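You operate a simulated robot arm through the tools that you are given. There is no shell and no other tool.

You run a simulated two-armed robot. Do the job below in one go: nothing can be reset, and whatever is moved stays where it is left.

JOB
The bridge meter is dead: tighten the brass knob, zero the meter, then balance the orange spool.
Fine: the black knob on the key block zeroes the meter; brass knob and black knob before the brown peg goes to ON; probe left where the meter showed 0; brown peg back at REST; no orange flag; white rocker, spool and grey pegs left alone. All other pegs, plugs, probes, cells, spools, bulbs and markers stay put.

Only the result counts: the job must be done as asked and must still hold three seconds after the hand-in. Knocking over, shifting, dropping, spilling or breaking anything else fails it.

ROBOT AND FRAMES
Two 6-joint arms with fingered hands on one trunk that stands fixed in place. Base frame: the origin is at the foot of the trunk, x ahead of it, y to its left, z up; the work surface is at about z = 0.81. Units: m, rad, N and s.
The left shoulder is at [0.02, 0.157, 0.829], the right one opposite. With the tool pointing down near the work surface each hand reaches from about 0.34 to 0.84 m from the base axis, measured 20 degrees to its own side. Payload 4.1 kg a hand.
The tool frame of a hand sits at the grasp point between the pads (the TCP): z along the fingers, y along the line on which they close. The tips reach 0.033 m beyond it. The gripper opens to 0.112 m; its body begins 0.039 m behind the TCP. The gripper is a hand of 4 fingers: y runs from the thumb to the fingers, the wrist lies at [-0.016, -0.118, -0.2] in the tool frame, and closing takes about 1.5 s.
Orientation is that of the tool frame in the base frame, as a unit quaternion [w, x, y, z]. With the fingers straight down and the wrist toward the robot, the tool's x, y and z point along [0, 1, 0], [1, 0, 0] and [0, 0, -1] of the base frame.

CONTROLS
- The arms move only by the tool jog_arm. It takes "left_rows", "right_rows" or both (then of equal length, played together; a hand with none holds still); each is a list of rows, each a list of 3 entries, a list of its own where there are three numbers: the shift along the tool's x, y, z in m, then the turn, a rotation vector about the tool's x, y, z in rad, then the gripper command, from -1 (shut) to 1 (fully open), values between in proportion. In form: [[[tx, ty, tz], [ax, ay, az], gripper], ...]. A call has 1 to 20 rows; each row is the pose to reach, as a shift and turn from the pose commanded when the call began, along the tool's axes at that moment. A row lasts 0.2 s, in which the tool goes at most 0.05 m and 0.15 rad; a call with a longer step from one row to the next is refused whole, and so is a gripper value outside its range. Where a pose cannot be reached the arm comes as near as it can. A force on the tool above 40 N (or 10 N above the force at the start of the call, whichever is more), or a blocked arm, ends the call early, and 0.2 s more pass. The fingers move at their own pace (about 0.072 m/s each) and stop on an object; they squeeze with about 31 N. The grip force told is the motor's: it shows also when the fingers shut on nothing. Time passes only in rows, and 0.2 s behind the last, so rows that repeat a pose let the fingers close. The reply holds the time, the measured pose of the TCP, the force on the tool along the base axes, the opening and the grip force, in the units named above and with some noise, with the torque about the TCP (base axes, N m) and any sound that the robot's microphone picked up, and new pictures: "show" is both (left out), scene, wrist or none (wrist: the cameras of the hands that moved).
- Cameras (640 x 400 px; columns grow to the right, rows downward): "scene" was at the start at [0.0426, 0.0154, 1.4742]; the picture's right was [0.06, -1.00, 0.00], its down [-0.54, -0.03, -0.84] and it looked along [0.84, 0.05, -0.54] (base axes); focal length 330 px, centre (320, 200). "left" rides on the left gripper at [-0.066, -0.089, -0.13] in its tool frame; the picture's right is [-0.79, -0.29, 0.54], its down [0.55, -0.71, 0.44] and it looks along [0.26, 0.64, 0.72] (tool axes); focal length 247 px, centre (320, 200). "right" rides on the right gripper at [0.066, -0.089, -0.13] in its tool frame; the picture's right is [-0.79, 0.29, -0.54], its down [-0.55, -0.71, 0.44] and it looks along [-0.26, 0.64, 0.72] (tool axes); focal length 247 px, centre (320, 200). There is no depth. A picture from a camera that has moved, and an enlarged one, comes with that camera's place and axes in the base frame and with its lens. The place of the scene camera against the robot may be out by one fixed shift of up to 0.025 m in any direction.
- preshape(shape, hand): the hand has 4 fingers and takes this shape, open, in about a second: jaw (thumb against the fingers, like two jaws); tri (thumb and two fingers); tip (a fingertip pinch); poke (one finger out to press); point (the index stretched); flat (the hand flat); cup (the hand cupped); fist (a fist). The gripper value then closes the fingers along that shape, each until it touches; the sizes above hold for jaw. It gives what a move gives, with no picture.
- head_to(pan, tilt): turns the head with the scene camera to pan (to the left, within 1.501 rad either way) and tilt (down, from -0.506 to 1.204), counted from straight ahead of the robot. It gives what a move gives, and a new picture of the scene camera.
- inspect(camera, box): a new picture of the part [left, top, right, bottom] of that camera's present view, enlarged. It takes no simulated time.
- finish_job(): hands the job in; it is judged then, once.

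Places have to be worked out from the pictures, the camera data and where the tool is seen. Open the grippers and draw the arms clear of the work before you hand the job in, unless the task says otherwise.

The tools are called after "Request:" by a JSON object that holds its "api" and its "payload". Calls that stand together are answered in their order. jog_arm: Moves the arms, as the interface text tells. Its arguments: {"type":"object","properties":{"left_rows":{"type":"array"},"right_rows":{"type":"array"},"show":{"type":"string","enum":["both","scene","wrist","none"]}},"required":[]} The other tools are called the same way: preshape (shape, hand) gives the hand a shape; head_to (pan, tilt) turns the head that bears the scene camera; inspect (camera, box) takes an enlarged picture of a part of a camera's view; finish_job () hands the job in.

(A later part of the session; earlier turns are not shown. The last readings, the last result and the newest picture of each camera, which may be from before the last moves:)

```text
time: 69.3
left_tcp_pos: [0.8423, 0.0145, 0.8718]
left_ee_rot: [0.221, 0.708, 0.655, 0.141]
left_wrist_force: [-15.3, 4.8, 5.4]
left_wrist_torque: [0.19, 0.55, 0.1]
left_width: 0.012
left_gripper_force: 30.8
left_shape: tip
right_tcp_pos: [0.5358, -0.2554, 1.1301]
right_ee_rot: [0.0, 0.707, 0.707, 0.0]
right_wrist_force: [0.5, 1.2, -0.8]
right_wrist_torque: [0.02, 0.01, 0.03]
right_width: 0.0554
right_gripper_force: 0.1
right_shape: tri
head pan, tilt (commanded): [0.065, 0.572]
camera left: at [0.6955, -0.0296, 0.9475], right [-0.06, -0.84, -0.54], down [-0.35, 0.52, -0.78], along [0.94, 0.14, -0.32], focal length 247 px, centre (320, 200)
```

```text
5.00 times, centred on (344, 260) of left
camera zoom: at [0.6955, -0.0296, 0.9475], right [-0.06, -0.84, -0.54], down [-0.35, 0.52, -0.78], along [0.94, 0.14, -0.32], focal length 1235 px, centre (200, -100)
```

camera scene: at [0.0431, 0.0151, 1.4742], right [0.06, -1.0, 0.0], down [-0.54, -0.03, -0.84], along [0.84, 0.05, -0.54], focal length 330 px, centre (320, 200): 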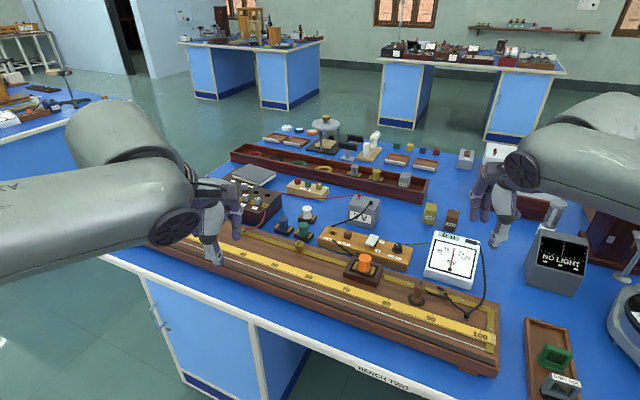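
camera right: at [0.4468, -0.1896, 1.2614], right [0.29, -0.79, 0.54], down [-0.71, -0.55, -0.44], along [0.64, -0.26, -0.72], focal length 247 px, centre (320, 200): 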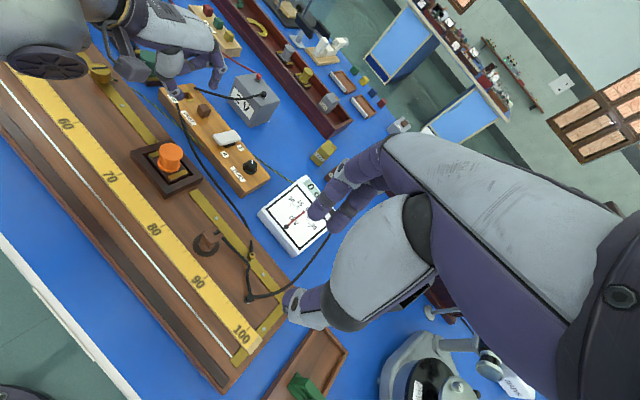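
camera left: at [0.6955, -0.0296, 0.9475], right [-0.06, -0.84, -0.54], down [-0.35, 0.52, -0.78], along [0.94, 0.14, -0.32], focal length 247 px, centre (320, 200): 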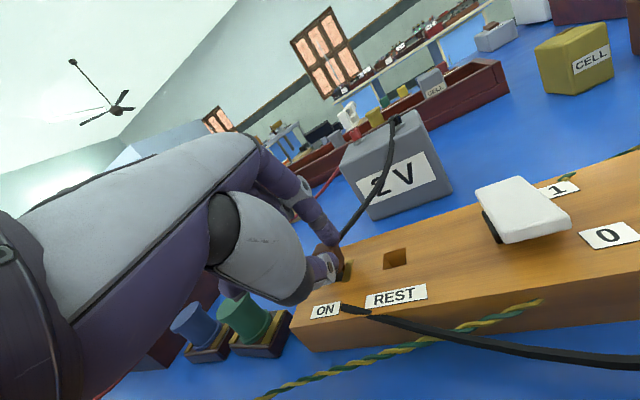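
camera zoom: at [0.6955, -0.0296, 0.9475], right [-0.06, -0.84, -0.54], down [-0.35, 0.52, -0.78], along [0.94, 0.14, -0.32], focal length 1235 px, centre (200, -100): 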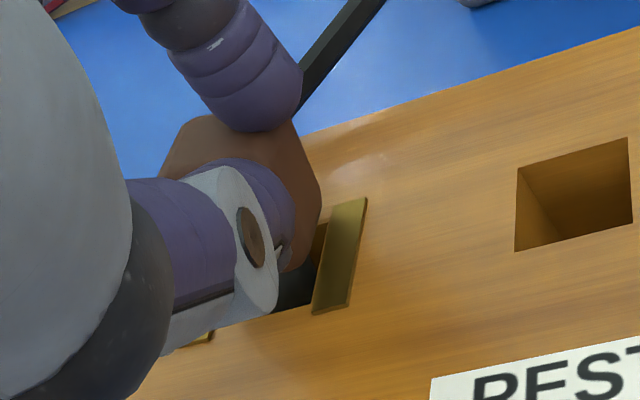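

The pin is in the ON hole, with a little side force. I'll ease back 2 mm to relieve it, then open the pinch.

Request:
{"api": "jog_arm", "payload": {"left_rows": [[[-0.0002, -0.0017, -0.001], [0, 0, 0], -1], [[-0.0002, -0.0017, -0.001], [0, 0, 0], -0.8], [[-0.0002, -0.0017, -0.001], [0, 0, 0], -0.6], [[-0.0002, -0.0017, -0.001], [0, 0, 0], -0.4]], "show": "wrist"}}

Request:
{"api": "inspect", "payload": {"camera": "right", "box": [156, 60, 236, 110]}}

Request:
{"api": "inspect", "payload": {"camera": "left", "box": [280, 220, 408, 300]}}

```text
time: 70.3
left_tcp_pos: [0.8407, 0.0144, 0.8714]
left_ee_rot: [0.22, 0.708, 0.656, 0.142]
left_wrist_force: [0.8, 0.5, 0.9]
left_wrist_torque: [-0.02, -0.02, 0.04]
left_width: 0.0329
left_gripper_force: 0.1
left_shape: tip
right_tcp_pos: [0.5356, -0.2563, 1.1302]
right_ee_rot: [0.001, 0.707, 0.707, 0.001]
right_wrist_force: [-0.6, 0.0, -0.2]
right_wrist_torque: [-0.02, -0.01, 0.0]
right_width: 0.0555
right_gripper_force: 0.1
right_shape: tri
head pan, tilt (commanded): [0.065, 0.572]
camera left: at [0.6939, -0.0301, 0.9471], right [-0.06, -0.84, -0.54], down [-0.35, 0.52, -0.78], along [0.94, 0.14, -0.33], focal length 247 px, centre (320, 200)
```

left: 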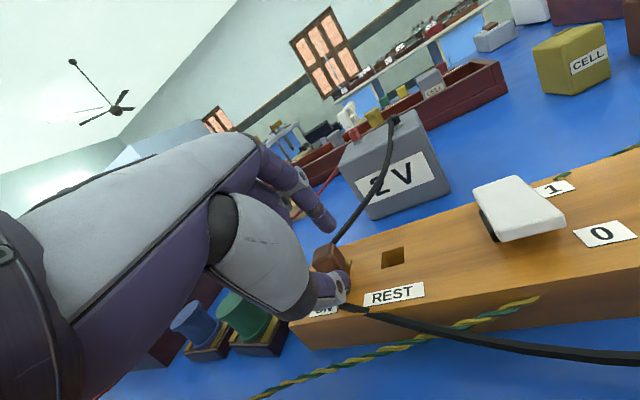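

```text
8.00 times, centred on (196, 85) of right
camera zoom: at [0.4471, -0.1896, 1.2612], right [0.29, -0.79, 0.54], down [-0.71, -0.55, -0.44], along [0.64, -0.26, -0.72], focal length 1976 px, centre (1312, 1120)
```

zoom: 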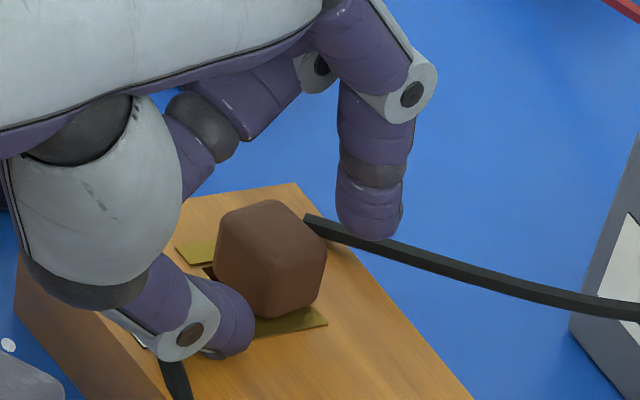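

```text
5.00 times, centred on (344, 260) of left
camera zoom: at [0.6939, -0.0301, 0.9471], right [-0.06, -0.84, -0.54], down [-0.35, 0.52, -0.78], along [0.94, 0.14, -0.33], focal length 1235 px, centre (200, -100)
```

zoom: 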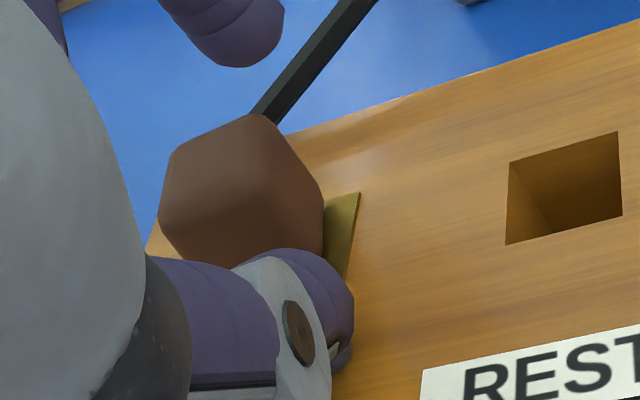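

The peg is standing in the ON hole across the brass plates. I'll open a touch more and lift straight up, then look.

Request:
{"api": "jog_arm", "payload": {"left_rows": [[[0, 0, 0], [0, 0, 0], -0.25], [[-0.0009, 0.005, -0.0086], [0, 0, 0], -0.25], [[-0.0026, 0.0149, -0.0259], [0, 0, 0], -0.25], [[-0.0043, 0.0248, -0.0432], [0, 0, 0], -0.25], [[-0.0043, 0.006, -0.075], [0, 0, 0], -0.25], [[-0.0043, -0.02, -0.105], [0, 0, 0], -0.25]], "show": "both"}}

Request:
{"api": "inspect", "payload": {"camera": "right", "box": [156, 60, 236, 110]}}

Request:
{"api": "inspect", "payload": {"camera": "scene", "box": [420, 222, 500, 272]}}

```text
time: 71.7
left_tcp_pos: [0.7711, 0.0249, 0.956]
left_ee_rot: [0.221, 0.709, 0.655, 0.142]
left_wrist_force: [0.5, 0.2, -0.5]
left_wrist_torque: [0.0, 0.02, 0.03]
left_width: 0.0418
left_gripper_force: 0.2
left_shape: tip
right_tcp_pos: [0.5373, -0.256, 1.1305]
right_ee_rot: [0.0, 0.707, 0.707, 0.0]
right_wrist_force: [1.2, 0.4, -0.3]
right_wrist_torque: [0.01, 0.02, 0.01]
right_width: 0.0554
right_gripper_force: 0.0
right_shape: tri
head pan, tilt (commanded): [0.065, 0.572]
camera scene: at [0.043, 0.0153, 1.4742], right [0.06, -1.0, 0.0], down [-0.54, -0.03, -0.84], along [0.84, 0.05, -0.54], focal length 330 px, centre (320, 200)
camera left: at [0.6242, -0.0189, 1.0296], right [-0.07, -0.84, -0.54], down [-0.35, 0.52, -0.78], along [0.94, 0.14, -0.32], focal length 247 px, centre (320, 200)
```

scene: 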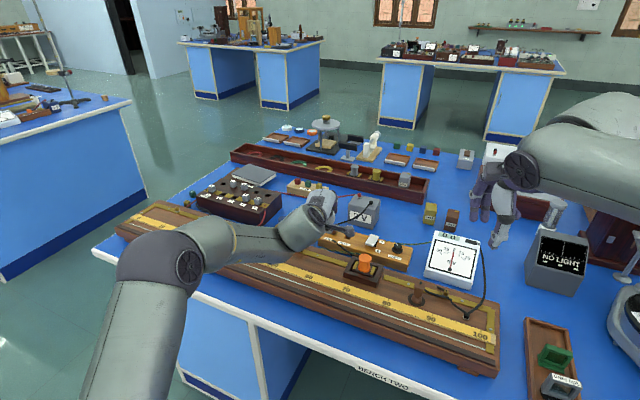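
left: 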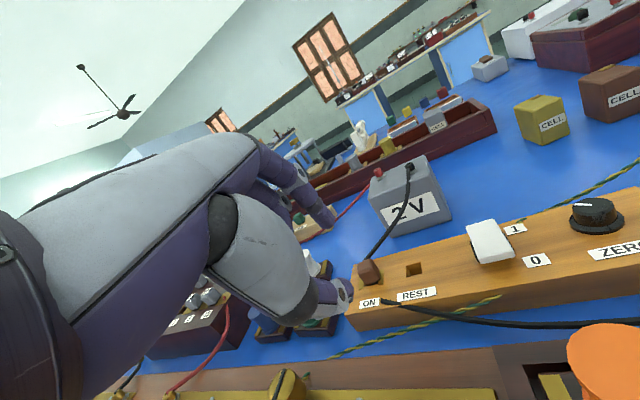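

```text
8.00 times, centred on (196, 85) of right
camera zoom: at [0.4475, -0.1897, 1.261], right [0.29, -0.79, 0.54], down [-0.71, -0.55, -0.44], along [0.64, -0.26, -0.72], focal length 1976 px, centre (1312, 1120)
```

zoom: 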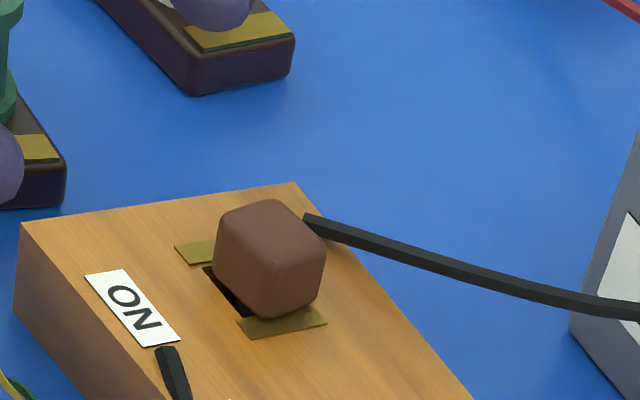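

```text
8.00 times, centred on (460, 247) of scene
camera zoom: at [0.043, 0.0153, 1.4742], right [0.06, -1.0, 0.0], down [-0.54, -0.03, -0.84], along [0.84, 0.05, -0.54], focal length 2642 px, centre (-800, -176)
```

zoom: 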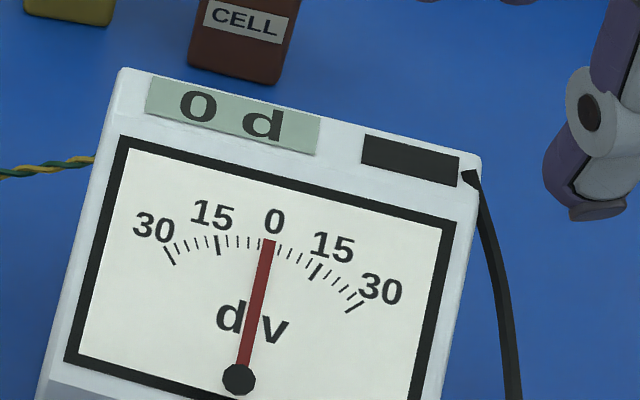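

The peg is seated at ON and the meter reads 0 d with no probe contact. Before retracting, I'll look at the resistance box from here to guess where the balance lies.

Request:
{"api": "inspect", "payload": {"camera": "left", "box": [130, 260, 290, 360]}}

Request:
{"api": "inspect", "payload": {"camera": "scene", "box": [185, 165, 313, 245]}}

Request:
{"api": "inspect", "payload": {"camera": "right", "box": [0, 40, 160, 140]}}

```text
4.00 times, centred on (210, 310) of left
camera zoom: at [0.6242, -0.0189, 1.0296], right [-0.07, -0.84, -0.54], down [-0.35, 0.52, -0.78], along [0.94, 0.14, -0.32], focal length 988 px, centre (760, -240)
```

zoom: 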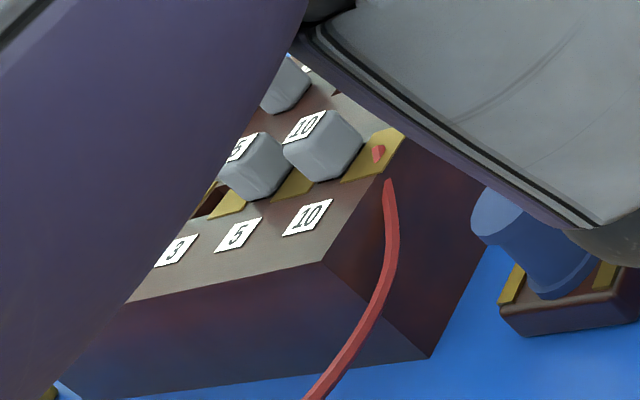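

```text
5.00 times, centred on (249, 205) of scene
camera zoom: at [0.043, 0.0153, 1.4742], right [0.06, -1.0, 0.0], down [-0.54, -0.03, -0.84], along [0.84, 0.05, -0.54], focal length 1651 px, centre (675, 175)
```

zoom: 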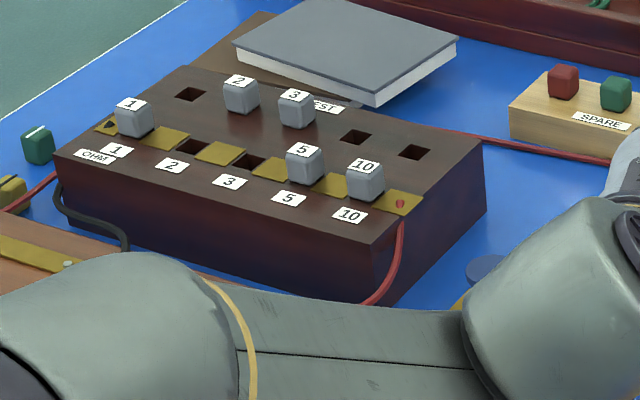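

```text
4.00 times, centred on (80, 90) of right
camera zoom: at [0.4475, -0.1897, 1.261], right [0.29, -0.79, 0.54], down [-0.71, -0.55, -0.44], along [0.64, -0.26, -0.72], focal length 988 px, centre (1280, 640)
```

zoom: 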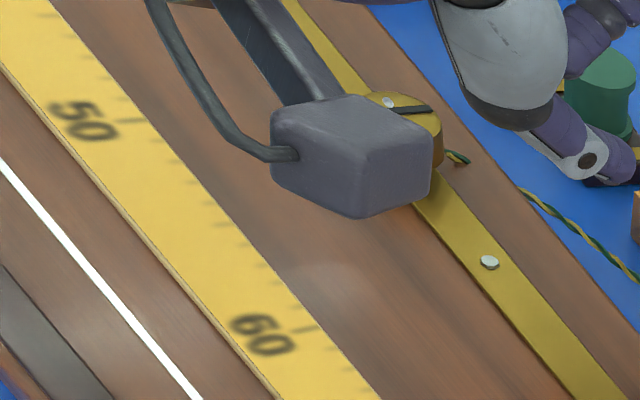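

R = 2+3 = 5 ohm in the left gap, so balance is likely somewhere between about 35 and 65. I'll use the left hand for the probe too, so I'll move it up and back to vertical at yaw 0.35 while shifting the right arm outward to watch.

Request:
{"api": "jog_arm", "payload": {"left_rows": [[[-0.005, -0.004, -0.026], [0.03, 0.001, 0.015], -0.25], [[-0.015, -0.012, -0.052], [0.09, 0.003, 0.045], -0.25], [[-0.029, -0.025, -0.078], [0.15, 0.006, 0.076], -0.25], [[-0.044, -0.038, -0.103], [0.215, 0.008, 0.108], -0.25], [[-0.059, -0.052, -0.128], [0.28, 0.011, 0.141], -0.25], [[-0.074, -0.066, -0.152], [0.345, 0.013, 0.174], -0.25], [[-0.089, -0.08, -0.175], [0.41, 0.016, 0.207], -0.25], [[-0.104, -0.094, -0.197], [0.47, 0.018, 0.237], -0.25], [[-0.1177, -0.1077, -0.2164], [0.5294, 0.0202, 0.2669], -0.25]], "right_rows": [[[-0.018, -0.004, -0.002], [0, 0, -0.04], 0.0], [[-0.036, -0.008, -0.004], [0, 0, -0.08], 0.0], [[-0.054, -0.012, -0.006], [0, 0, -0.13], 0.0], [[-0.072, -0.016, -0.008], [0, 0, -0.17], 0.0], [[-0.09, -0.02, -0.01], [0, 0, -0.21], 0.0], [[-0.108, -0.024, -0.012], [0, 0, -0.26], 0.0], [[-0.126, -0.028, -0.014], [0, 0, -0.3], 0.0], [[-0.144, -0.032, -0.016], [0, 0, -0.35], 0.0], [[-0.164, -0.037, -0.02], [0, 0, -0.4], 0.0]], "show": "both"}}

Request:
{"api": "preshape", "payload": {"hand": "left", "shape": "tri"}}

```text
time: 73.7
left_tcp_pos: [0.5601, -0.0603, 1.0964]
left_ee_rot: [0.0, 0.82, 0.573, 0.0]
left_wrist_force: [0.9, 0.2, -1.4]
left_wrist_torque: [-0.03, 0.02, 0.0]
left_width: 0.0418
left_gripper_force: 0.0
left_shape: tip
right_tcp_pos: [0.4989, -0.4202, 1.15]
right_ee_rot: [0.001, 0.552, 0.834, 0.001]
right_wrist_force: [0.1, 0.7, 0.1]
right_wrist_torque: [-0.01, 0.01, -0.04]
right_width: 0.0557
right_gripper_force: 0.1
right_shape: tri
head pan, tilt (commanded): [0.065, 0.572]
camera scene: at [0.0428, 0.0158, 1.4742], right [0.06, -1.0, 0.0], down [-0.54, -0.03, -0.84], along [0.84, 0.05, -0.54], focal length 330 px, centre (320, 200)
camera right: at [0.3919, -0.3938, 1.282], right [0.57, -0.62, 0.54], down [-0.44, -0.79, -0.44], along [0.69, 0.01, -0.72], focal length 247 px, centre (320, 200)
camera left: at [0.4543, -0.0906, 1.2282], right [-0.54, -0.65, -0.54], down [-0.48, 0.76, -0.44], along [0.69, 0.02, -0.72], focal length 247 px, centre (320, 200)
```

scene: 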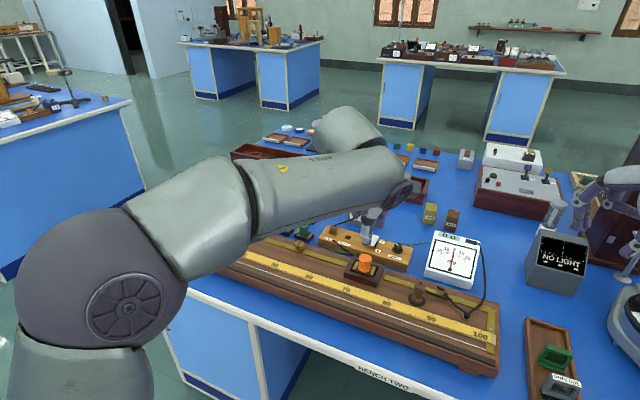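
right: 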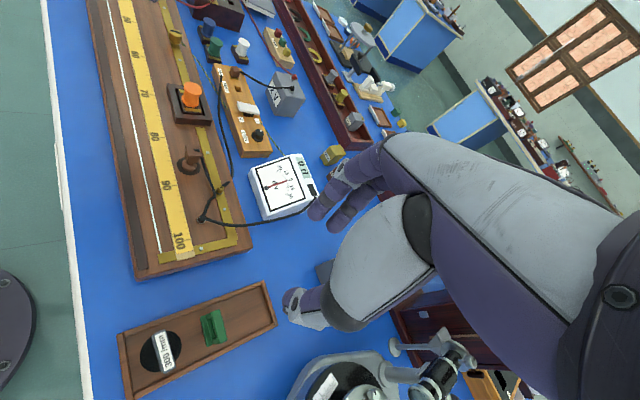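
left: 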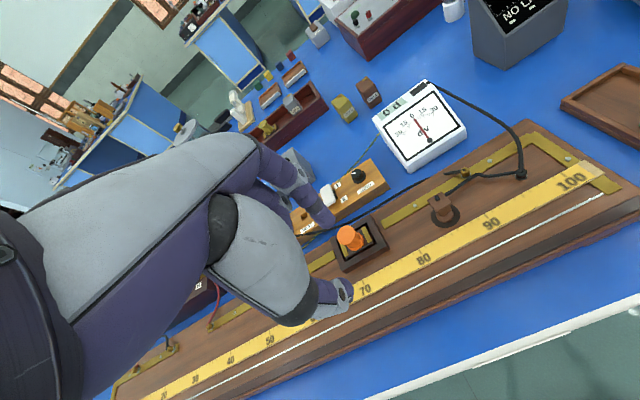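

```text
time: 74.6
left_tcp_pos: [0.5603, -0.0604, 1.0959]
left_ee_rot: [0.001, 0.82, 0.572, 0.0]
left_wrist_force: [0.8, 0.3, -0.1]
left_wrist_torque: [-0.02, -0.03, 0.03]
left_width: 0.1117
left_gripper_force: 0.1
left_shape: tri
right_tcp_pos: [0.4993, -0.4201, 1.1506]
right_ee_rot: [0.0, 0.553, 0.833, 0.0]
right_wrist_force: [0.1, 0.1, 0.2]
right_wrist_torque: [0.01, 0.0, 0.0]
right_width: 0.0556
right_gripper_force: 0.0
right_shape: tri
head pan, tilt (commanded): [0.065, 0.572]
```

Both wrist cameras now have good views of the wire, scale, probe and meter. I'll zoom to get accurate geometry for the probe and wire.

Request:
{"api": "inspect", "payload": {"camera": "left", "box": [390, 170, 550, 270]}}

Request:
{"api": "inspect", "payload": {"camera": "right", "box": [110, 110, 270, 210]}}

Request:
{"api": "inspect", "payload": {"camera": "right", "box": [80, 0, 240, 100]}}

Request:
{"api": "inspect", "payload": {"camera": "left", "box": [500, 130, 640, 217]}}

```text
4.00 times, centred on (470, 220) of left
camera zoom: at [0.4546, -0.0909, 1.2278], right [-0.54, -0.65, -0.54], down [-0.48, 0.76, -0.44], along [0.69, 0.02, -0.72], focal length 988 px, centre (-280, 120)
```

zoom: 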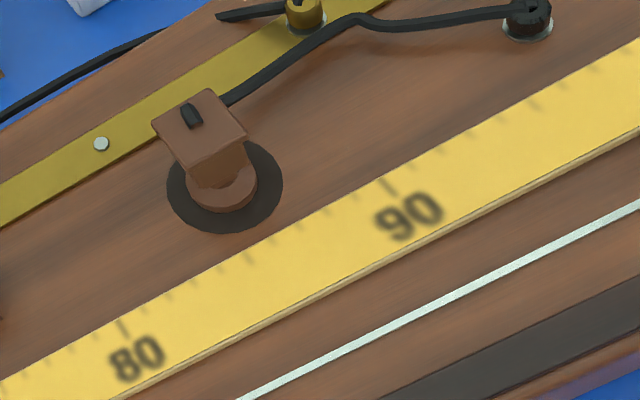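

```text
4.00 times, centred on (190, 160) of right
camera zoom: at [0.3919, -0.3936, 1.2819], right [0.57, -0.62, 0.54], down [-0.44, -0.79, -0.44], along [0.69, 0.01, -0.72], focal length 988 px, centre (840, 360)
```

zoom: 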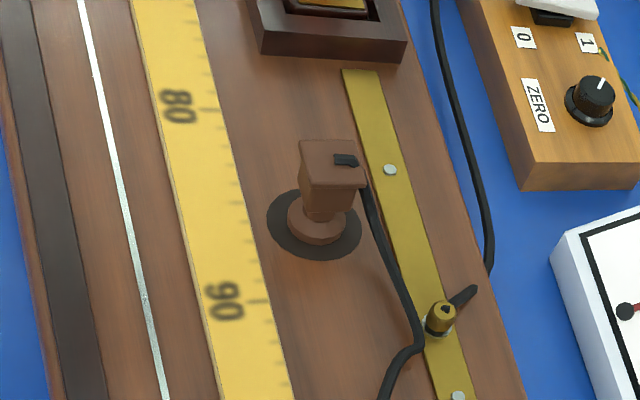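

```text
4.00 times, centred on (160, 50) of right
camera zoom: at [0.3919, -0.3936, 1.2819], right [0.57, -0.62, 0.54], down [-0.44, -0.79, -0.44], along [0.69, 0.01, -0.72], focal length 988 px, centre (960, 800)
```

zoom: 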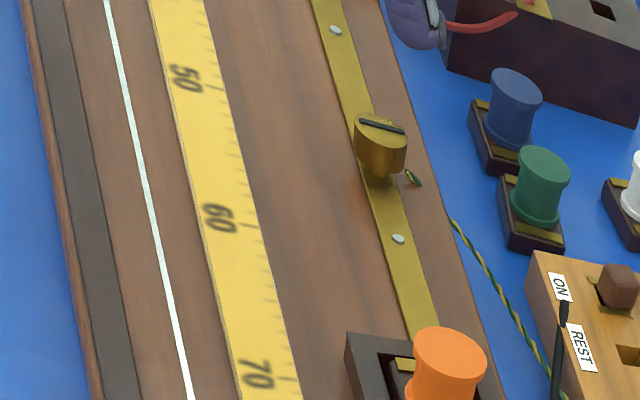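

```text
4.57 times, centred on (570, 174) of left
camera zoom: at [0.4546, -0.0909, 1.2278], right [-0.54, -0.65, -0.54], down [-0.48, 0.76, -0.44], along [0.69, 0.02, -0.72], focal length 1129 px, centre (-823, 321)
```

zoom: 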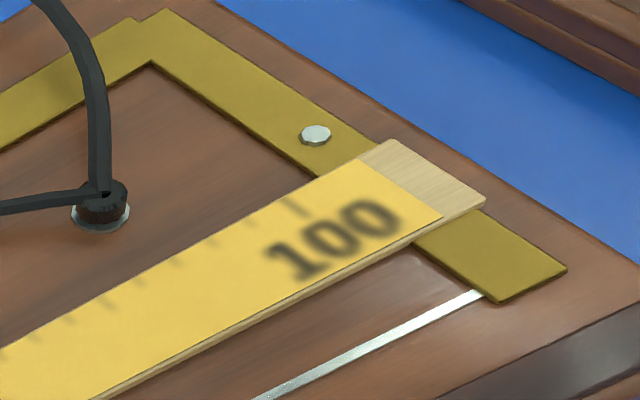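

The probe is vertical at about (0.597, -0.187), its body 2.2 cm wide and top at z about 0.90, and the cable leaves on its right side. The wire runs through (0.503, -0.235) along (0.362, 0.932), with the 90 mark at s = 0.035 and the 50 mark at s = 0.431. I'll bring the left hand above the probe.

Request:
{"api": "jog_arm", "payload": {"left_rows": [[[-0.018, 0.013, 0.01], [0, 0, 0], 0.3], [[-0.036, 0.026, 0.03], [0, 0, 0], 0.1], [[-0.054, 0.039, 0.055], [0, 0, 0], 0.1], [[-0.072, 0.052, 0.08], [0, 0, 0], 0.1], [[-0.09, 0.065, 0.105], [0, 0, 0], 0.1], [[-0.1061, 0.0781, 0.126], [0, 0, 0.02], 0.1]], "show": "both"}}

Request:
{"api": "inspect", "payload": {"camera": "left", "box": [260, 200, 420, 300]}}

Request:
{"api": "inspect", "payload": {"camera": "right", "box": [110, 110, 270, 210]}}

```text
time: 76.0
left_tcp_pos: [0.5974, -0.1863, 0.9712]
left_ee_rot: [0.0, 0.825, 0.565, 0.0]
left_wrist_force: [-0.8, 1.0, -0.4]
left_wrist_torque: [0.01, 0.0, -0.04]
left_width: 0.0618
left_gripper_force: 0.1
left_shape: tri
right_tcp_pos: [0.4999, -0.4188, 1.1518]
right_ee_rot: [0.0, 0.552, 0.834, 0.0]
right_wrist_force: [-0.5, 0.8, -0.3]
right_wrist_torque: [0.01, -0.03, -0.02]
right_width: 0.0555
right_gripper_force: 0.0
right_shape: tri
head pan, tilt (commanded): [0.065, 0.572]
camera scene: at [0.0424, 0.0157, 1.4742], right [0.06, -1.0, 0.0], down [-0.54, -0.03, -0.84], along [0.84, 0.05, -0.54], focal length 330 px, centre (320, 200)
camera left: at [0.4905, -0.2153, 1.1017], right [-0.55, -0.63, -0.54], down [-0.46, 0.77, -0.44], along [0.69, 0.01, -0.72], focal length 247 px, centre (320, 200)
```

scene: 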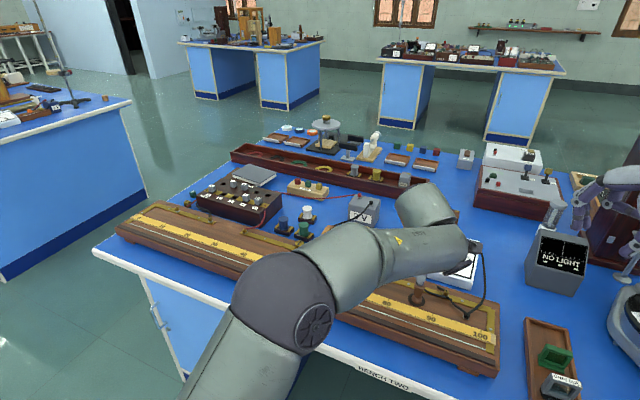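
left: 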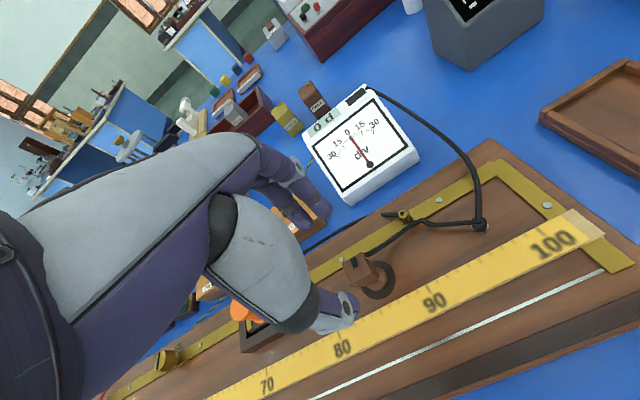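

```text
4.00 times, centred on (340, 250) of left
camera zoom: at [0.4905, -0.2153, 1.1017], right [-0.55, -0.63, -0.54], down [-0.46, 0.77, -0.44], along [0.69, 0.01, -0.72], focal length 988 px, centre (240, 0)
```

zoom: 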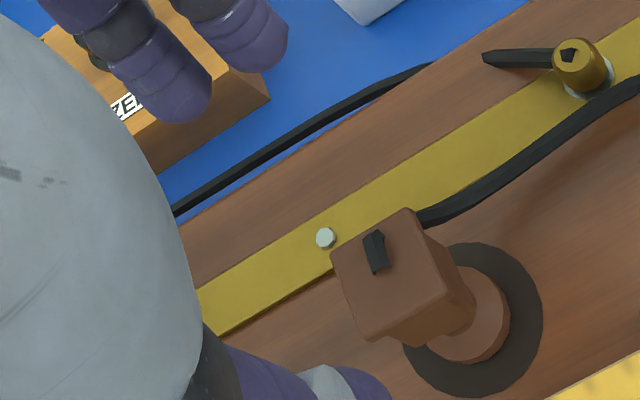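

```text
4.00 times, centred on (190, 160) of right
camera zoom: at [0.3917, -0.3935, 1.282], right [0.57, -0.62, 0.54], down [-0.44, -0.79, -0.44], along [0.69, 0.01, -0.72], focal length 988 px, centre (840, 360)
```

zoom: 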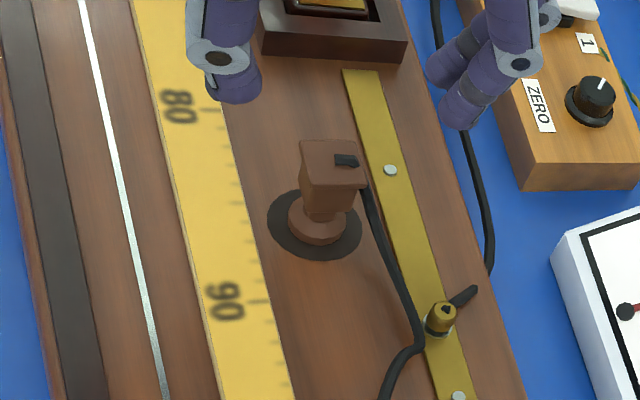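

The probe lines up between thumb and fingers. I'll lower to grasp height (TCP z about 0.902) and close.

Request:
{"api": "jog_arm", "payload": {"left_rows": [[[-0.0013, -0.0006, 0.025], [0, 0, 0], 0.1], [[-0.0013, -0.0006, 0.05], [0, 0, 0], 0.1], [[-0.0013, -0.0006, 0.069], [0, 0, 0], 0.1], [[-0.0013, -0.0006, 0.069], [0, 0, 0], -0.3], [[-0.0013, -0.0006, 0.069], [0, 0, 0], -0.7], [[-0.0013, -0.0006, 0.069], [0, 0, 0], -1], [[-0.0013, -0.0006, 0.069], [0, 0, 0], -1]], "show": "both"}}

Request:
{"api": "inspect", "payload": {"camera": "left", "box": [260, 190, 420, 290]}}

Request:
{"api": "inspect", "payload": {"camera": "right", "box": [110, 110, 270, 210]}}

```text
time: 77.6
left_tcp_pos: [0.5954, -0.1871, 0.9021]
left_ee_rot: [0.001, 0.826, 0.564, 0.001]
left_wrist_force: [0.0, 0.0, -0.1]
left_wrist_torque: [-0.01, 0.02, 0.0]
left_width: 0.0135
left_gripper_force: 30.9
left_shape: tri
right_tcp_pos: [0.4992, -0.4194, 1.1518]
right_ee_rot: [0.0, 0.553, 0.833, 0.001]
right_wrist_force: [-0.9, 0.6, -0.2]
right_wrist_torque: [-0.04, -0.01, -0.04]
right_width: 0.0556
right_gripper_force: 0.0
right_shape: tri
head pan, tilt (commanded): [0.065, 0.572]
camera scene: at [0.0426, 0.0154, 1.4742], right [0.06, -1.0, 0.0], down [-0.54, -0.03, -0.84], along [0.84, 0.05, -0.54], focal length 330 px, centre (320, 200)
camera left: at [0.4895, -0.2155, 1.0328], right [-0.55, -0.63, -0.54], down [-0.46, 0.77, -0.44], along [0.69, 0.01, -0.72], focal length 247 px, centre (320, 200)
```

scene: 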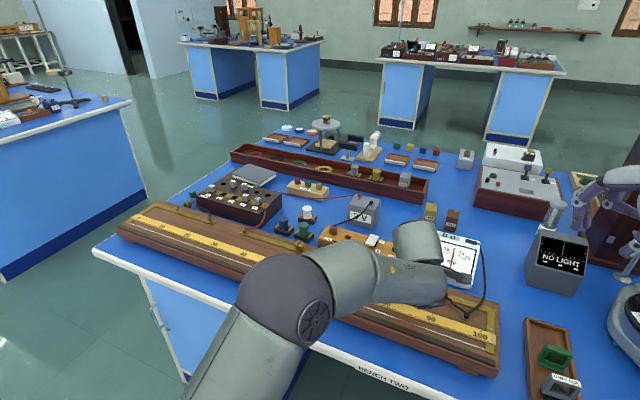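
left: 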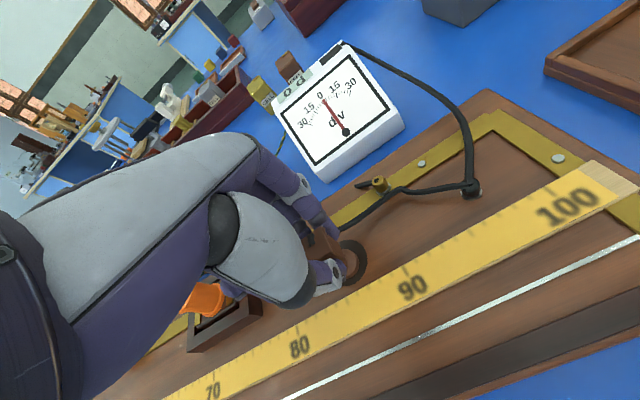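

```text
4.00 times, centred on (340, 240) of left
camera zoom: at [0.4895, -0.2155, 1.0328], right [-0.55, -0.63, -0.54], down [-0.46, 0.77, -0.44], along [0.69, 0.01, -0.72], focal length 988 px, centre (240, 40)
```

zoom: 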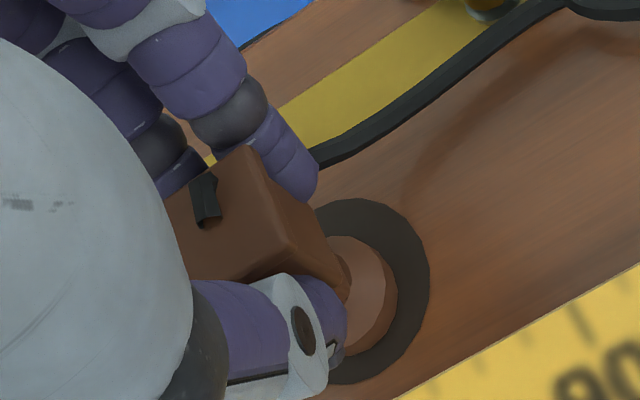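

```text
4.00 times, centred on (190, 160) of right
camera zoom: at [0.3919, -0.3938, 1.2819], right [0.57, -0.62, 0.54], down [-0.44, -0.79, -0.44], along [0.69, 0.01, -0.72], focal length 988 px, centre (840, 360)
```

zoom: 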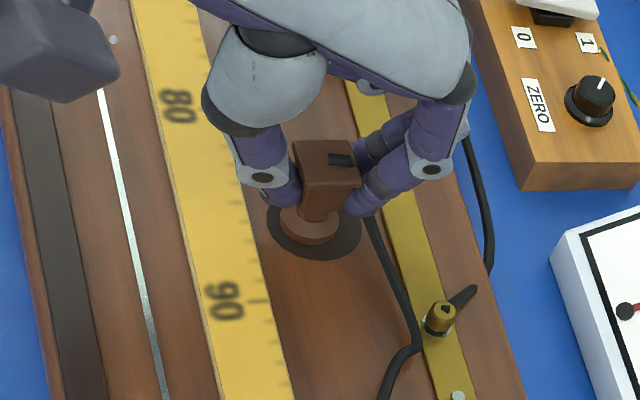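

The probe body is gripped at 31 N. I'll lift straight up 5 cm and check that it comes along upright.

Request:
{"api": "jog_arm", "payload": {"left_rows": [[[0, 0, -0.015], [0, 0, 0], -1], [[0, 0, -0.03], [0, 0, 0], -1], [[0, 0, -0.05], [0, 0, 0], -1]], "show": "wrist"}}

Request:
{"api": "inspect", "payload": {"camera": "left", "box": [260, 190, 420, 290]}}

Request:
{"api": "inspect", "payload": {"camera": "right", "box": [110, 110, 270, 210]}}

Request:
{"api": "inspect", "payload": {"camera": "scene", "box": [420, 222, 500, 272]}}

```text
time: 78.4
left_tcp_pos: [0.596, -0.1883, 0.9513]
left_ee_rot: [0.001, 0.826, 0.564, 0.0]
left_wrist_force: [0.3, -0.6, -1.3]
left_wrist_torque: [-0.01, 0.01, -0.01]
left_width: 0.0139
left_gripper_force: 30.8
left_shape: tri
right_tcp_pos: [0.4994, -0.4204, 1.1515]
right_ee_rot: [0.0, 0.553, 0.833, 0.0]
right_wrist_force: [-0.2, -0.2, 0.3]
right_wrist_torque: [-0.02, 0.04, 0.02]
right_width: 0.0557
right_gripper_force: 0.0
right_shape: tri
head pan, tilt (commanded): [0.065, 0.572]
camera left: at [0.4894, -0.216, 1.0829], right [-0.55, -0.63, -0.54], down [-0.46, 0.77, -0.44], along [0.69, 0.01, -0.72], focal length 247 px, centre (320, 200)
```

left: 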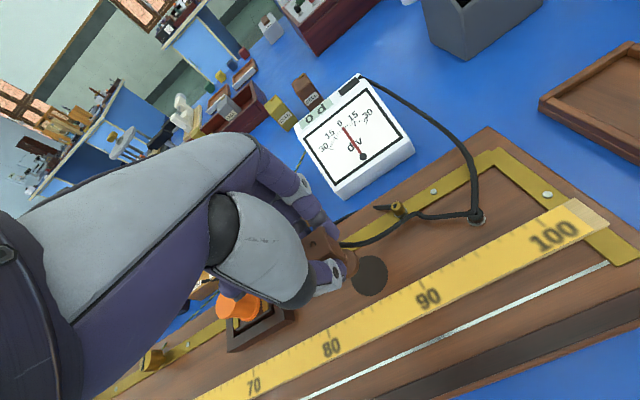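

```text
4.00 times, centred on (340, 240) of left
camera zoom: at [0.4894, -0.216, 1.0829], right [-0.55, -0.63, -0.54], down [-0.46, 0.77, -0.44], along [0.69, 0.01, -0.72], focal length 988 px, centre (240, 40)
```

zoom: 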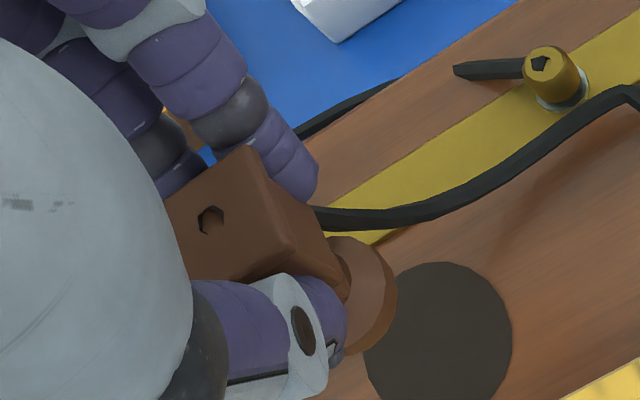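

```text
4.00 times, centred on (190, 160) of right
camera zoom: at [0.392, -0.3938, 1.2819], right [0.57, -0.62, 0.54], down [-0.44, -0.79, -0.44], along [0.69, 0.01, -0.72], focal length 988 px, centre (840, 360)
```

zoom: 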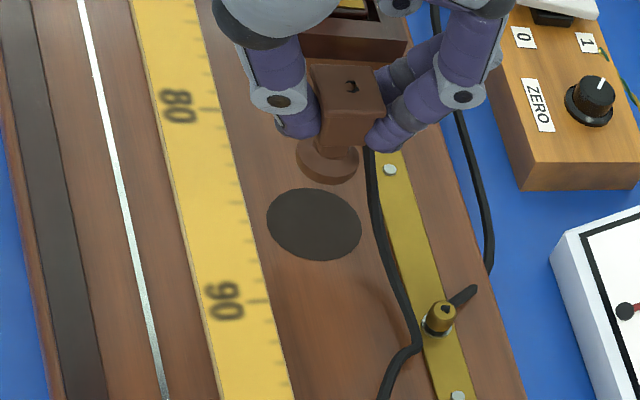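

```text
8.00 times, centred on (460, 247) of scene
camera zoom: at [0.0427, 0.0154, 1.4742], right [0.06, -1.0, 0.0], down [-0.54, -0.03, -0.84], along [0.84, 0.05, -0.54], focal length 2642 px, centre (-800, -176)
```

zoom: 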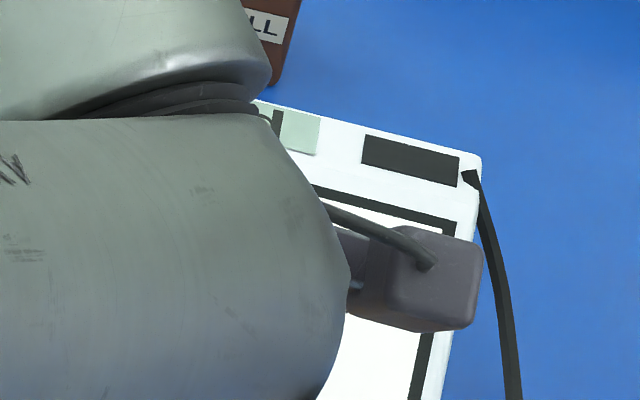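

The probe is held upright with its cable following. I'll carry it at height, along the near side clear of the orange spool, to just above the wire at about the 50 mark.

Request:
{"api": "jog_arm", "payload": {"left_rows": [[[0, -0.03, -0.03], [0, 0, 0], -1], [[0.03, -0.06, -0.04], [0, 0, 0], -1], [[0.07, -0.08, -0.04], [0, 0, 0], -1], [[0.11, -0.08, -0.04], [0, 0, 0], -1], [[0.15, -0.08, -0.04], [0, 0, 0], -1], [[0.19, -0.08, -0.04], [0, 0, 0], -1], [[0.23, -0.08, -0.04], [0, 0, 0], -1], [[0.27, -0.08, -0.035], [0, 0, 0], -1], [[0.31, -0.077, -0.02], [0, 0, 0], -1], [[0.34, -0.073, 0.0], [0, 0, 0], -1], [[0.3534, -0.0718, 0.0213], [0, 0, 0], -1]], "show": "both"}}

Request:
{"api": "inspect", "payload": {"camera": "left", "box": [240, 200, 432, 320]}}

Request:
{"api": "inspect", "payload": {"camera": "right", "box": [60, 0, 220, 100]}}

Request:
{"api": "inspect", "payload": {"camera": "scene", "box": [420, 222, 500, 272]}}

```text
time: 80.8
left_tcp_pos: [0.6588, 0.1668, 0.9314]
left_ee_rot: [0.0, 0.826, 0.564, 0.001]
left_wrist_force: [-0.3, -0.9, -1.9]
left_wrist_torque: [0.0, -0.01, 0.0]
left_width: 0.0136
left_gripper_force: 30.9
left_shape: tri
right_tcp_pos: [0.4997, -0.4206, 1.1512]
right_ee_rot: [0.0, 0.552, 0.834, 0.0]
right_wrist_force: [-0.7, -0.2, 0.7]
right_wrist_torque: [0.05, -0.03, 0.03]
right_width: 0.0555
right_gripper_force: 0.1
right_shape: tri
head pan, tilt (commanded): [0.065, 0.572]
camera scene: at [0.0424, 0.0152, 1.4742], right [0.06, -1.0, 0.0], down [-0.54, -0.03, -0.84], along [0.84, 0.05, -0.54], focal length 330 px, centre (320, 200)
camera left: at [0.5518, 0.1385, 1.0618], right [-0.55, -0.63, -0.54], down [-0.46, 0.77, -0.44], along [0.69, 0.01, -0.72], focal length 247 px, centre (320, 200)
```

scene: 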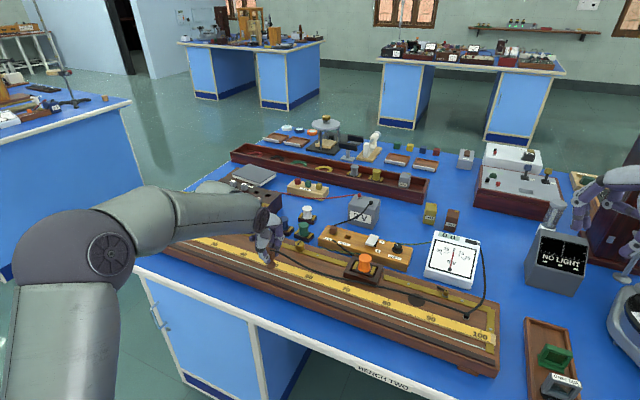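
left: 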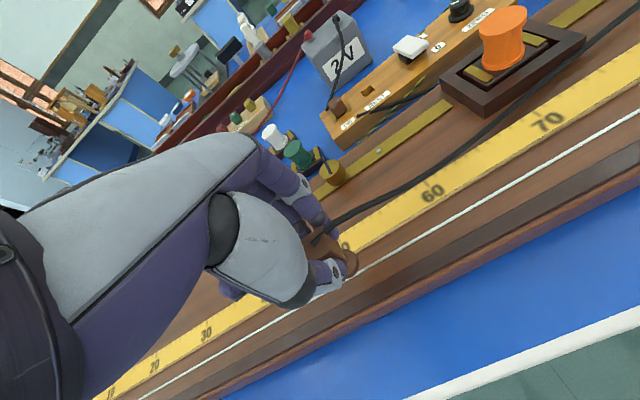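

```text
3.33 times, centred on (336, 260) of left
camera zoom: at [0.5518, 0.1385, 1.0618], right [-0.55, -0.63, -0.54], down [-0.46, 0.77, -0.44], along [0.69, 0.01, -0.72], focal length 823 px, centre (267, 0)
```

zoom: 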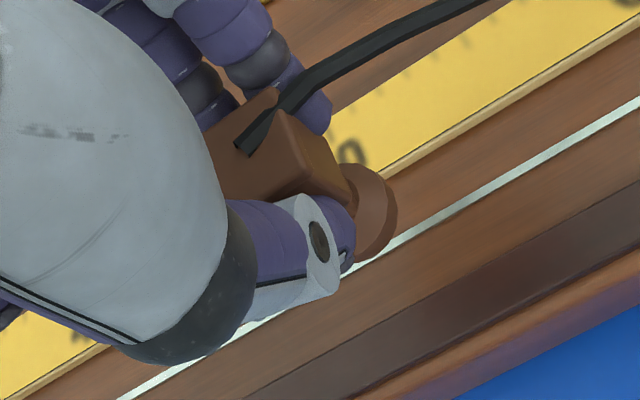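

```text
4.00 times, centred on (140, 50) of right
camera zoom: at [0.3917, -0.3939, 1.2819], right [0.57, -0.62, 0.54], down [-0.44, -0.79, -0.44], along [0.69, 0.01, -0.72], focal length 988 px, centre (1040, 800)
```

zoom: 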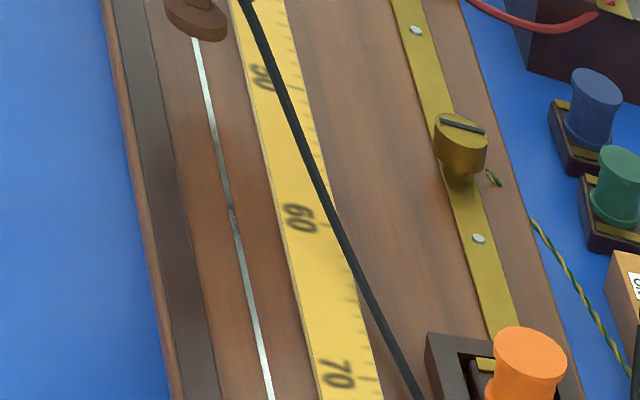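

```text
8.00 times, centred on (460, 247) of scene
camera zoom: at [0.0424, 0.0152, 1.4742], right [0.06, -1.0, 0.0], down [-0.54, -0.03, -0.84], along [0.84, 0.05, -0.54], focal length 2642 px, centre (-800, -176)
```

zoom: 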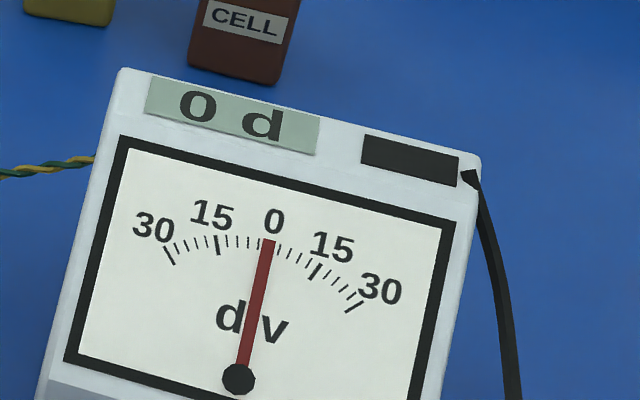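

The probe hangs over the wire at about 50, and the scene camera reads the meter clearly at 0 d. I'll lower gently to just before contact, then touch down in small steps.

Request:
{"api": "jog_arm", "payload": {"left_rows": [[[0, 0, 0.012], [0, 0, 0], -1], [[0, 0, 0.022], [0, 0, 0], -1], [[0, 0, 0.025], [0, 0, 0], -1]], "show": "wrist"}}

Request:
{"api": "inspect", "payload": {"camera": "scene", "box": [420, 222, 500, 272]}}

Request:
{"api": "inspect", "payload": {"camera": "right", "box": [60, 0, 220, 100]}}

Request:
{"api": "inspect", "payload": {"camera": "left", "box": [240, 200, 432, 320]}}

```text
time: 81.6
left_tcp_pos: [0.6578, 0.1669, 0.9065]
left_ee_rot: [0.001, 0.825, 0.564, 0.0]
left_wrist_force: [-0.6, -0.5, -1.5]
left_wrist_torque: [0.0, 0.0, 0.06]
left_width: 0.0136
left_gripper_force: 30.7
left_shape: tri
right_tcp_pos: [0.499, -0.4189, 1.1507]
right_ee_rot: [0.001, 0.552, 0.834, 0.0]
right_wrist_force: [-0.7, -0.6, 0.4]
right_wrist_torque: [0.02, -0.01, 0.0]
right_width: 0.0559
right_gripper_force: 0.2
right_shape: tri
head pan, tilt (commanded): [0.065, 0.572]
camera left: at [0.5513, 0.1388, 1.0369], right [-0.55, -0.63, -0.54], down [-0.46, 0.77, -0.44], along [0.69, 0.01, -0.72], focal length 247 px, centre (320, 200)
```

left: 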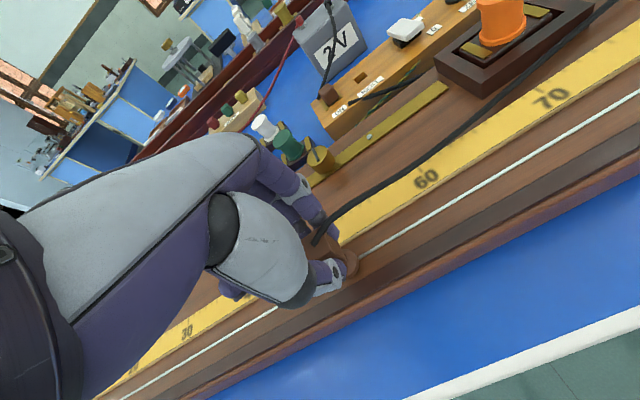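

```text
8.00 times, centred on (460, 247) of scene
camera zoom: at [0.0426, 0.0154, 1.4742], right [0.06, -1.0, 0.0], down [-0.54, -0.03, -0.84], along [0.84, 0.05, -0.54], focal length 2642 px, centre (-800, -176)
```

zoom: 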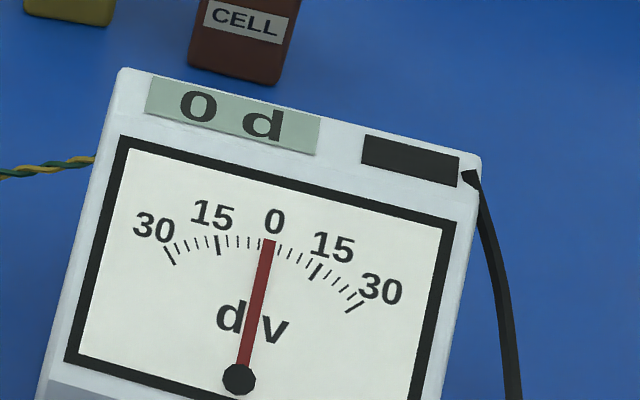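

```text
4.00 times, centred on (140, 50) of right
camera zoom: at [0.3919, -0.3938, 1.2819], right [0.57, -0.62, 0.54], down [-0.44, -0.79, -0.44], along [0.69, 0.01, -0.72], focal length 988 px, centre (1040, 800)
```

zoom: 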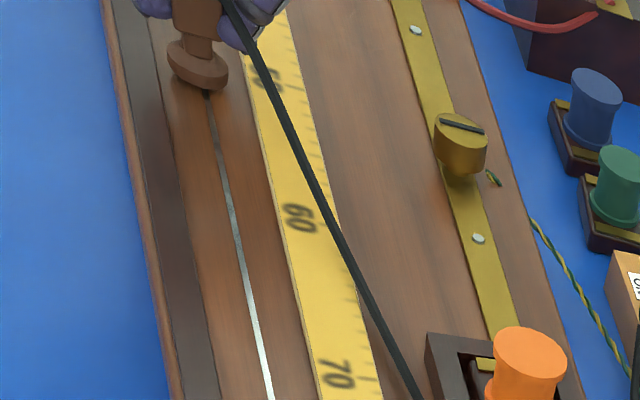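

```text
3.33 times, centred on (336, 260) of left
camera zoom: at [0.5513, 0.1388, 1.0369], right [-0.55, -0.63, -0.54], down [-0.46, 0.77, -0.44], along [0.69, 0.01, -0.72], focal length 823 px, centre (267, 0)
```

zoom: 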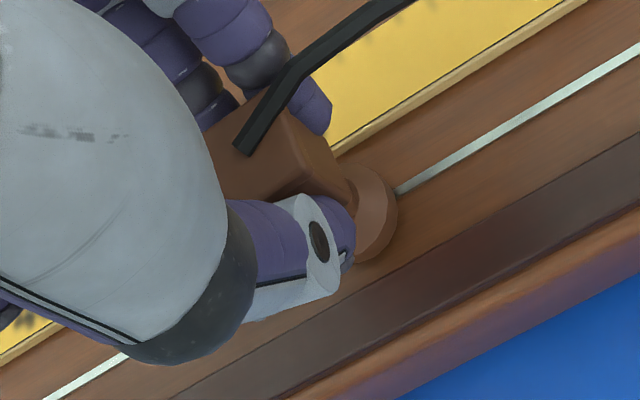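

The foot is centred over the wire a few millimetres up, and the meter is still 0 d. I'll lower 3 mm, then 2 mm more if needed, watching force and meter.

Request:
{"api": "jog_arm", "payload": {"left_rows": [[[0, 0, 0.0015], [0, 0, 0], -1], [[0, 0, 0.003], [0, 0, 0], -1]], "show": "none"}}

Request:
{"api": "inspect", "payload": {"camera": "scene", "box": [420, 222, 500, 272]}}

```text
time: 82.2
left_tcp_pos: [0.6574, 0.1676, 0.9034]
left_ee_rot: [0.001, 0.826, 0.564, 0.0]
left_wrist_force: [0.2, 0.1, -1.8]
left_wrist_torque: [0.01, -0.03, 0.0]
left_width: 0.0136
left_gripper_force: 31.1
left_shape: tri
right_tcp_pos: [0.4998, -0.4195, 1.1516]
right_ee_rot: [0.0, 0.552, 0.834, 0.0]
right_wrist_force: [0.3, -0.3, 0.7]
right_wrist_torque: [-0.01, 0.0, 0.0]
right_width: 0.0554
right_gripper_force: 0.0
right_shape: tri
head pan, tilt (commanded): [0.065, 0.572]
```

```text
8.00 times, centred on (460, 247) of scene
camera zoom: at [0.0426, 0.0154, 1.4742], right [0.06, -1.0, 0.0], down [-0.54, -0.03, -0.84], along [0.84, 0.05, -0.54], focal length 2642 px, centre (-800, -176)
```

zoom: 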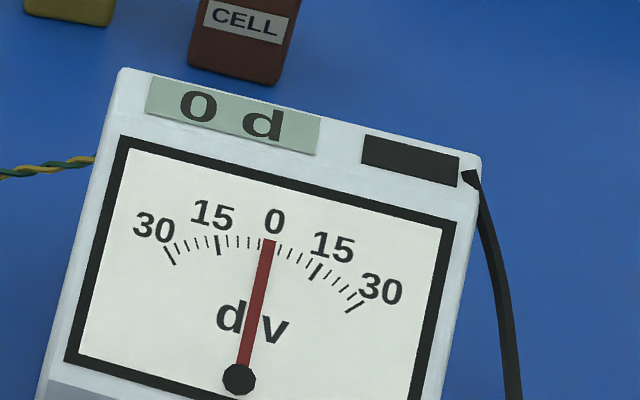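

No contact yet, with the force still just the probe's weight. I'll lower in 1 mm steps.

Request:
{"api": "jog_arm", "payload": {"left_rows": [[[0, 0, 0.001], [0, 0, 0], -1], [[0, 0, 0.002], [0, 0, 0], -1]], "show": "none"}}

Request:
{"api": "inspect", "payload": {"camera": "scene", "box": [420, 222, 500, 272]}}

Request:
{"api": "inspect", "payload": {"camera": "right", "box": [60, 0, 220, 100]}}

```text
time: 82.8
left_tcp_pos: [0.6582, 0.1673, 0.9012]
left_ee_rot: [0.001, 0.825, 0.564, 0.001]
left_wrist_force: [-0.4, -0.3, 2.8]
left_wrist_torque: [-0.04, -0.01, 0.01]
left_width: 0.0137
left_gripper_force: 31.0
left_shape: tri
right_tcp_pos: [0.5003, -0.4209, 1.1503]
right_ee_rot: [0.0, 0.552, 0.834, -0.001]
right_wrist_force: [-0.8, 0.0, 0.1]
right_wrist_torque: [0.0, 0.0, -0.03]
right_width: 0.0556
right_gripper_force: 0.0
right_shape: tri
head pan, tilt (commanded): [0.065, 0.572]
```

```text
8.00 times, centred on (460, 247) of scene
camera zoom: at [0.0425, 0.0154, 1.4742], right [0.06, -1.0, 0.0], down [-0.54, -0.03, -0.84], along [0.84, 0.05, -0.54], focal length 2642 px, centre (-800, -176)
```

zoom: 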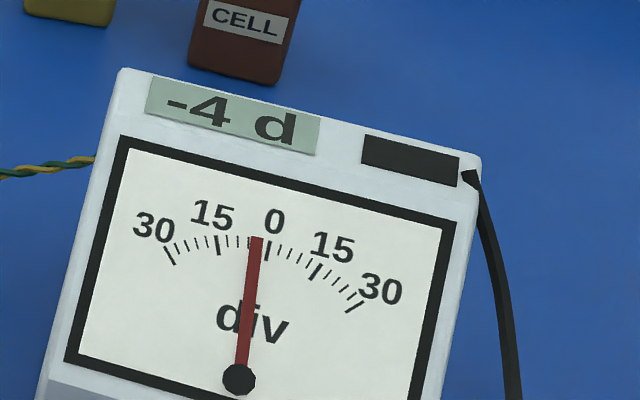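

```text
4.00 times, centred on (140, 50) of right
camera zoom: at [0.3918, -0.3938, 1.2819], right [0.57, -0.62, 0.54], down [-0.44, -0.79, -0.44], along [0.69, 0.01, -0.72], focal length 988 px, centre (1040, 800)
```

zoom: 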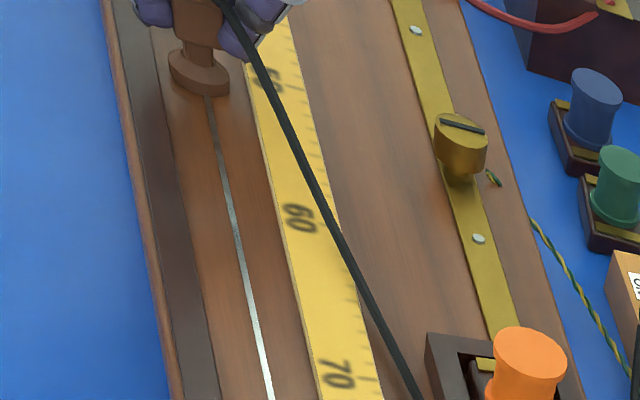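

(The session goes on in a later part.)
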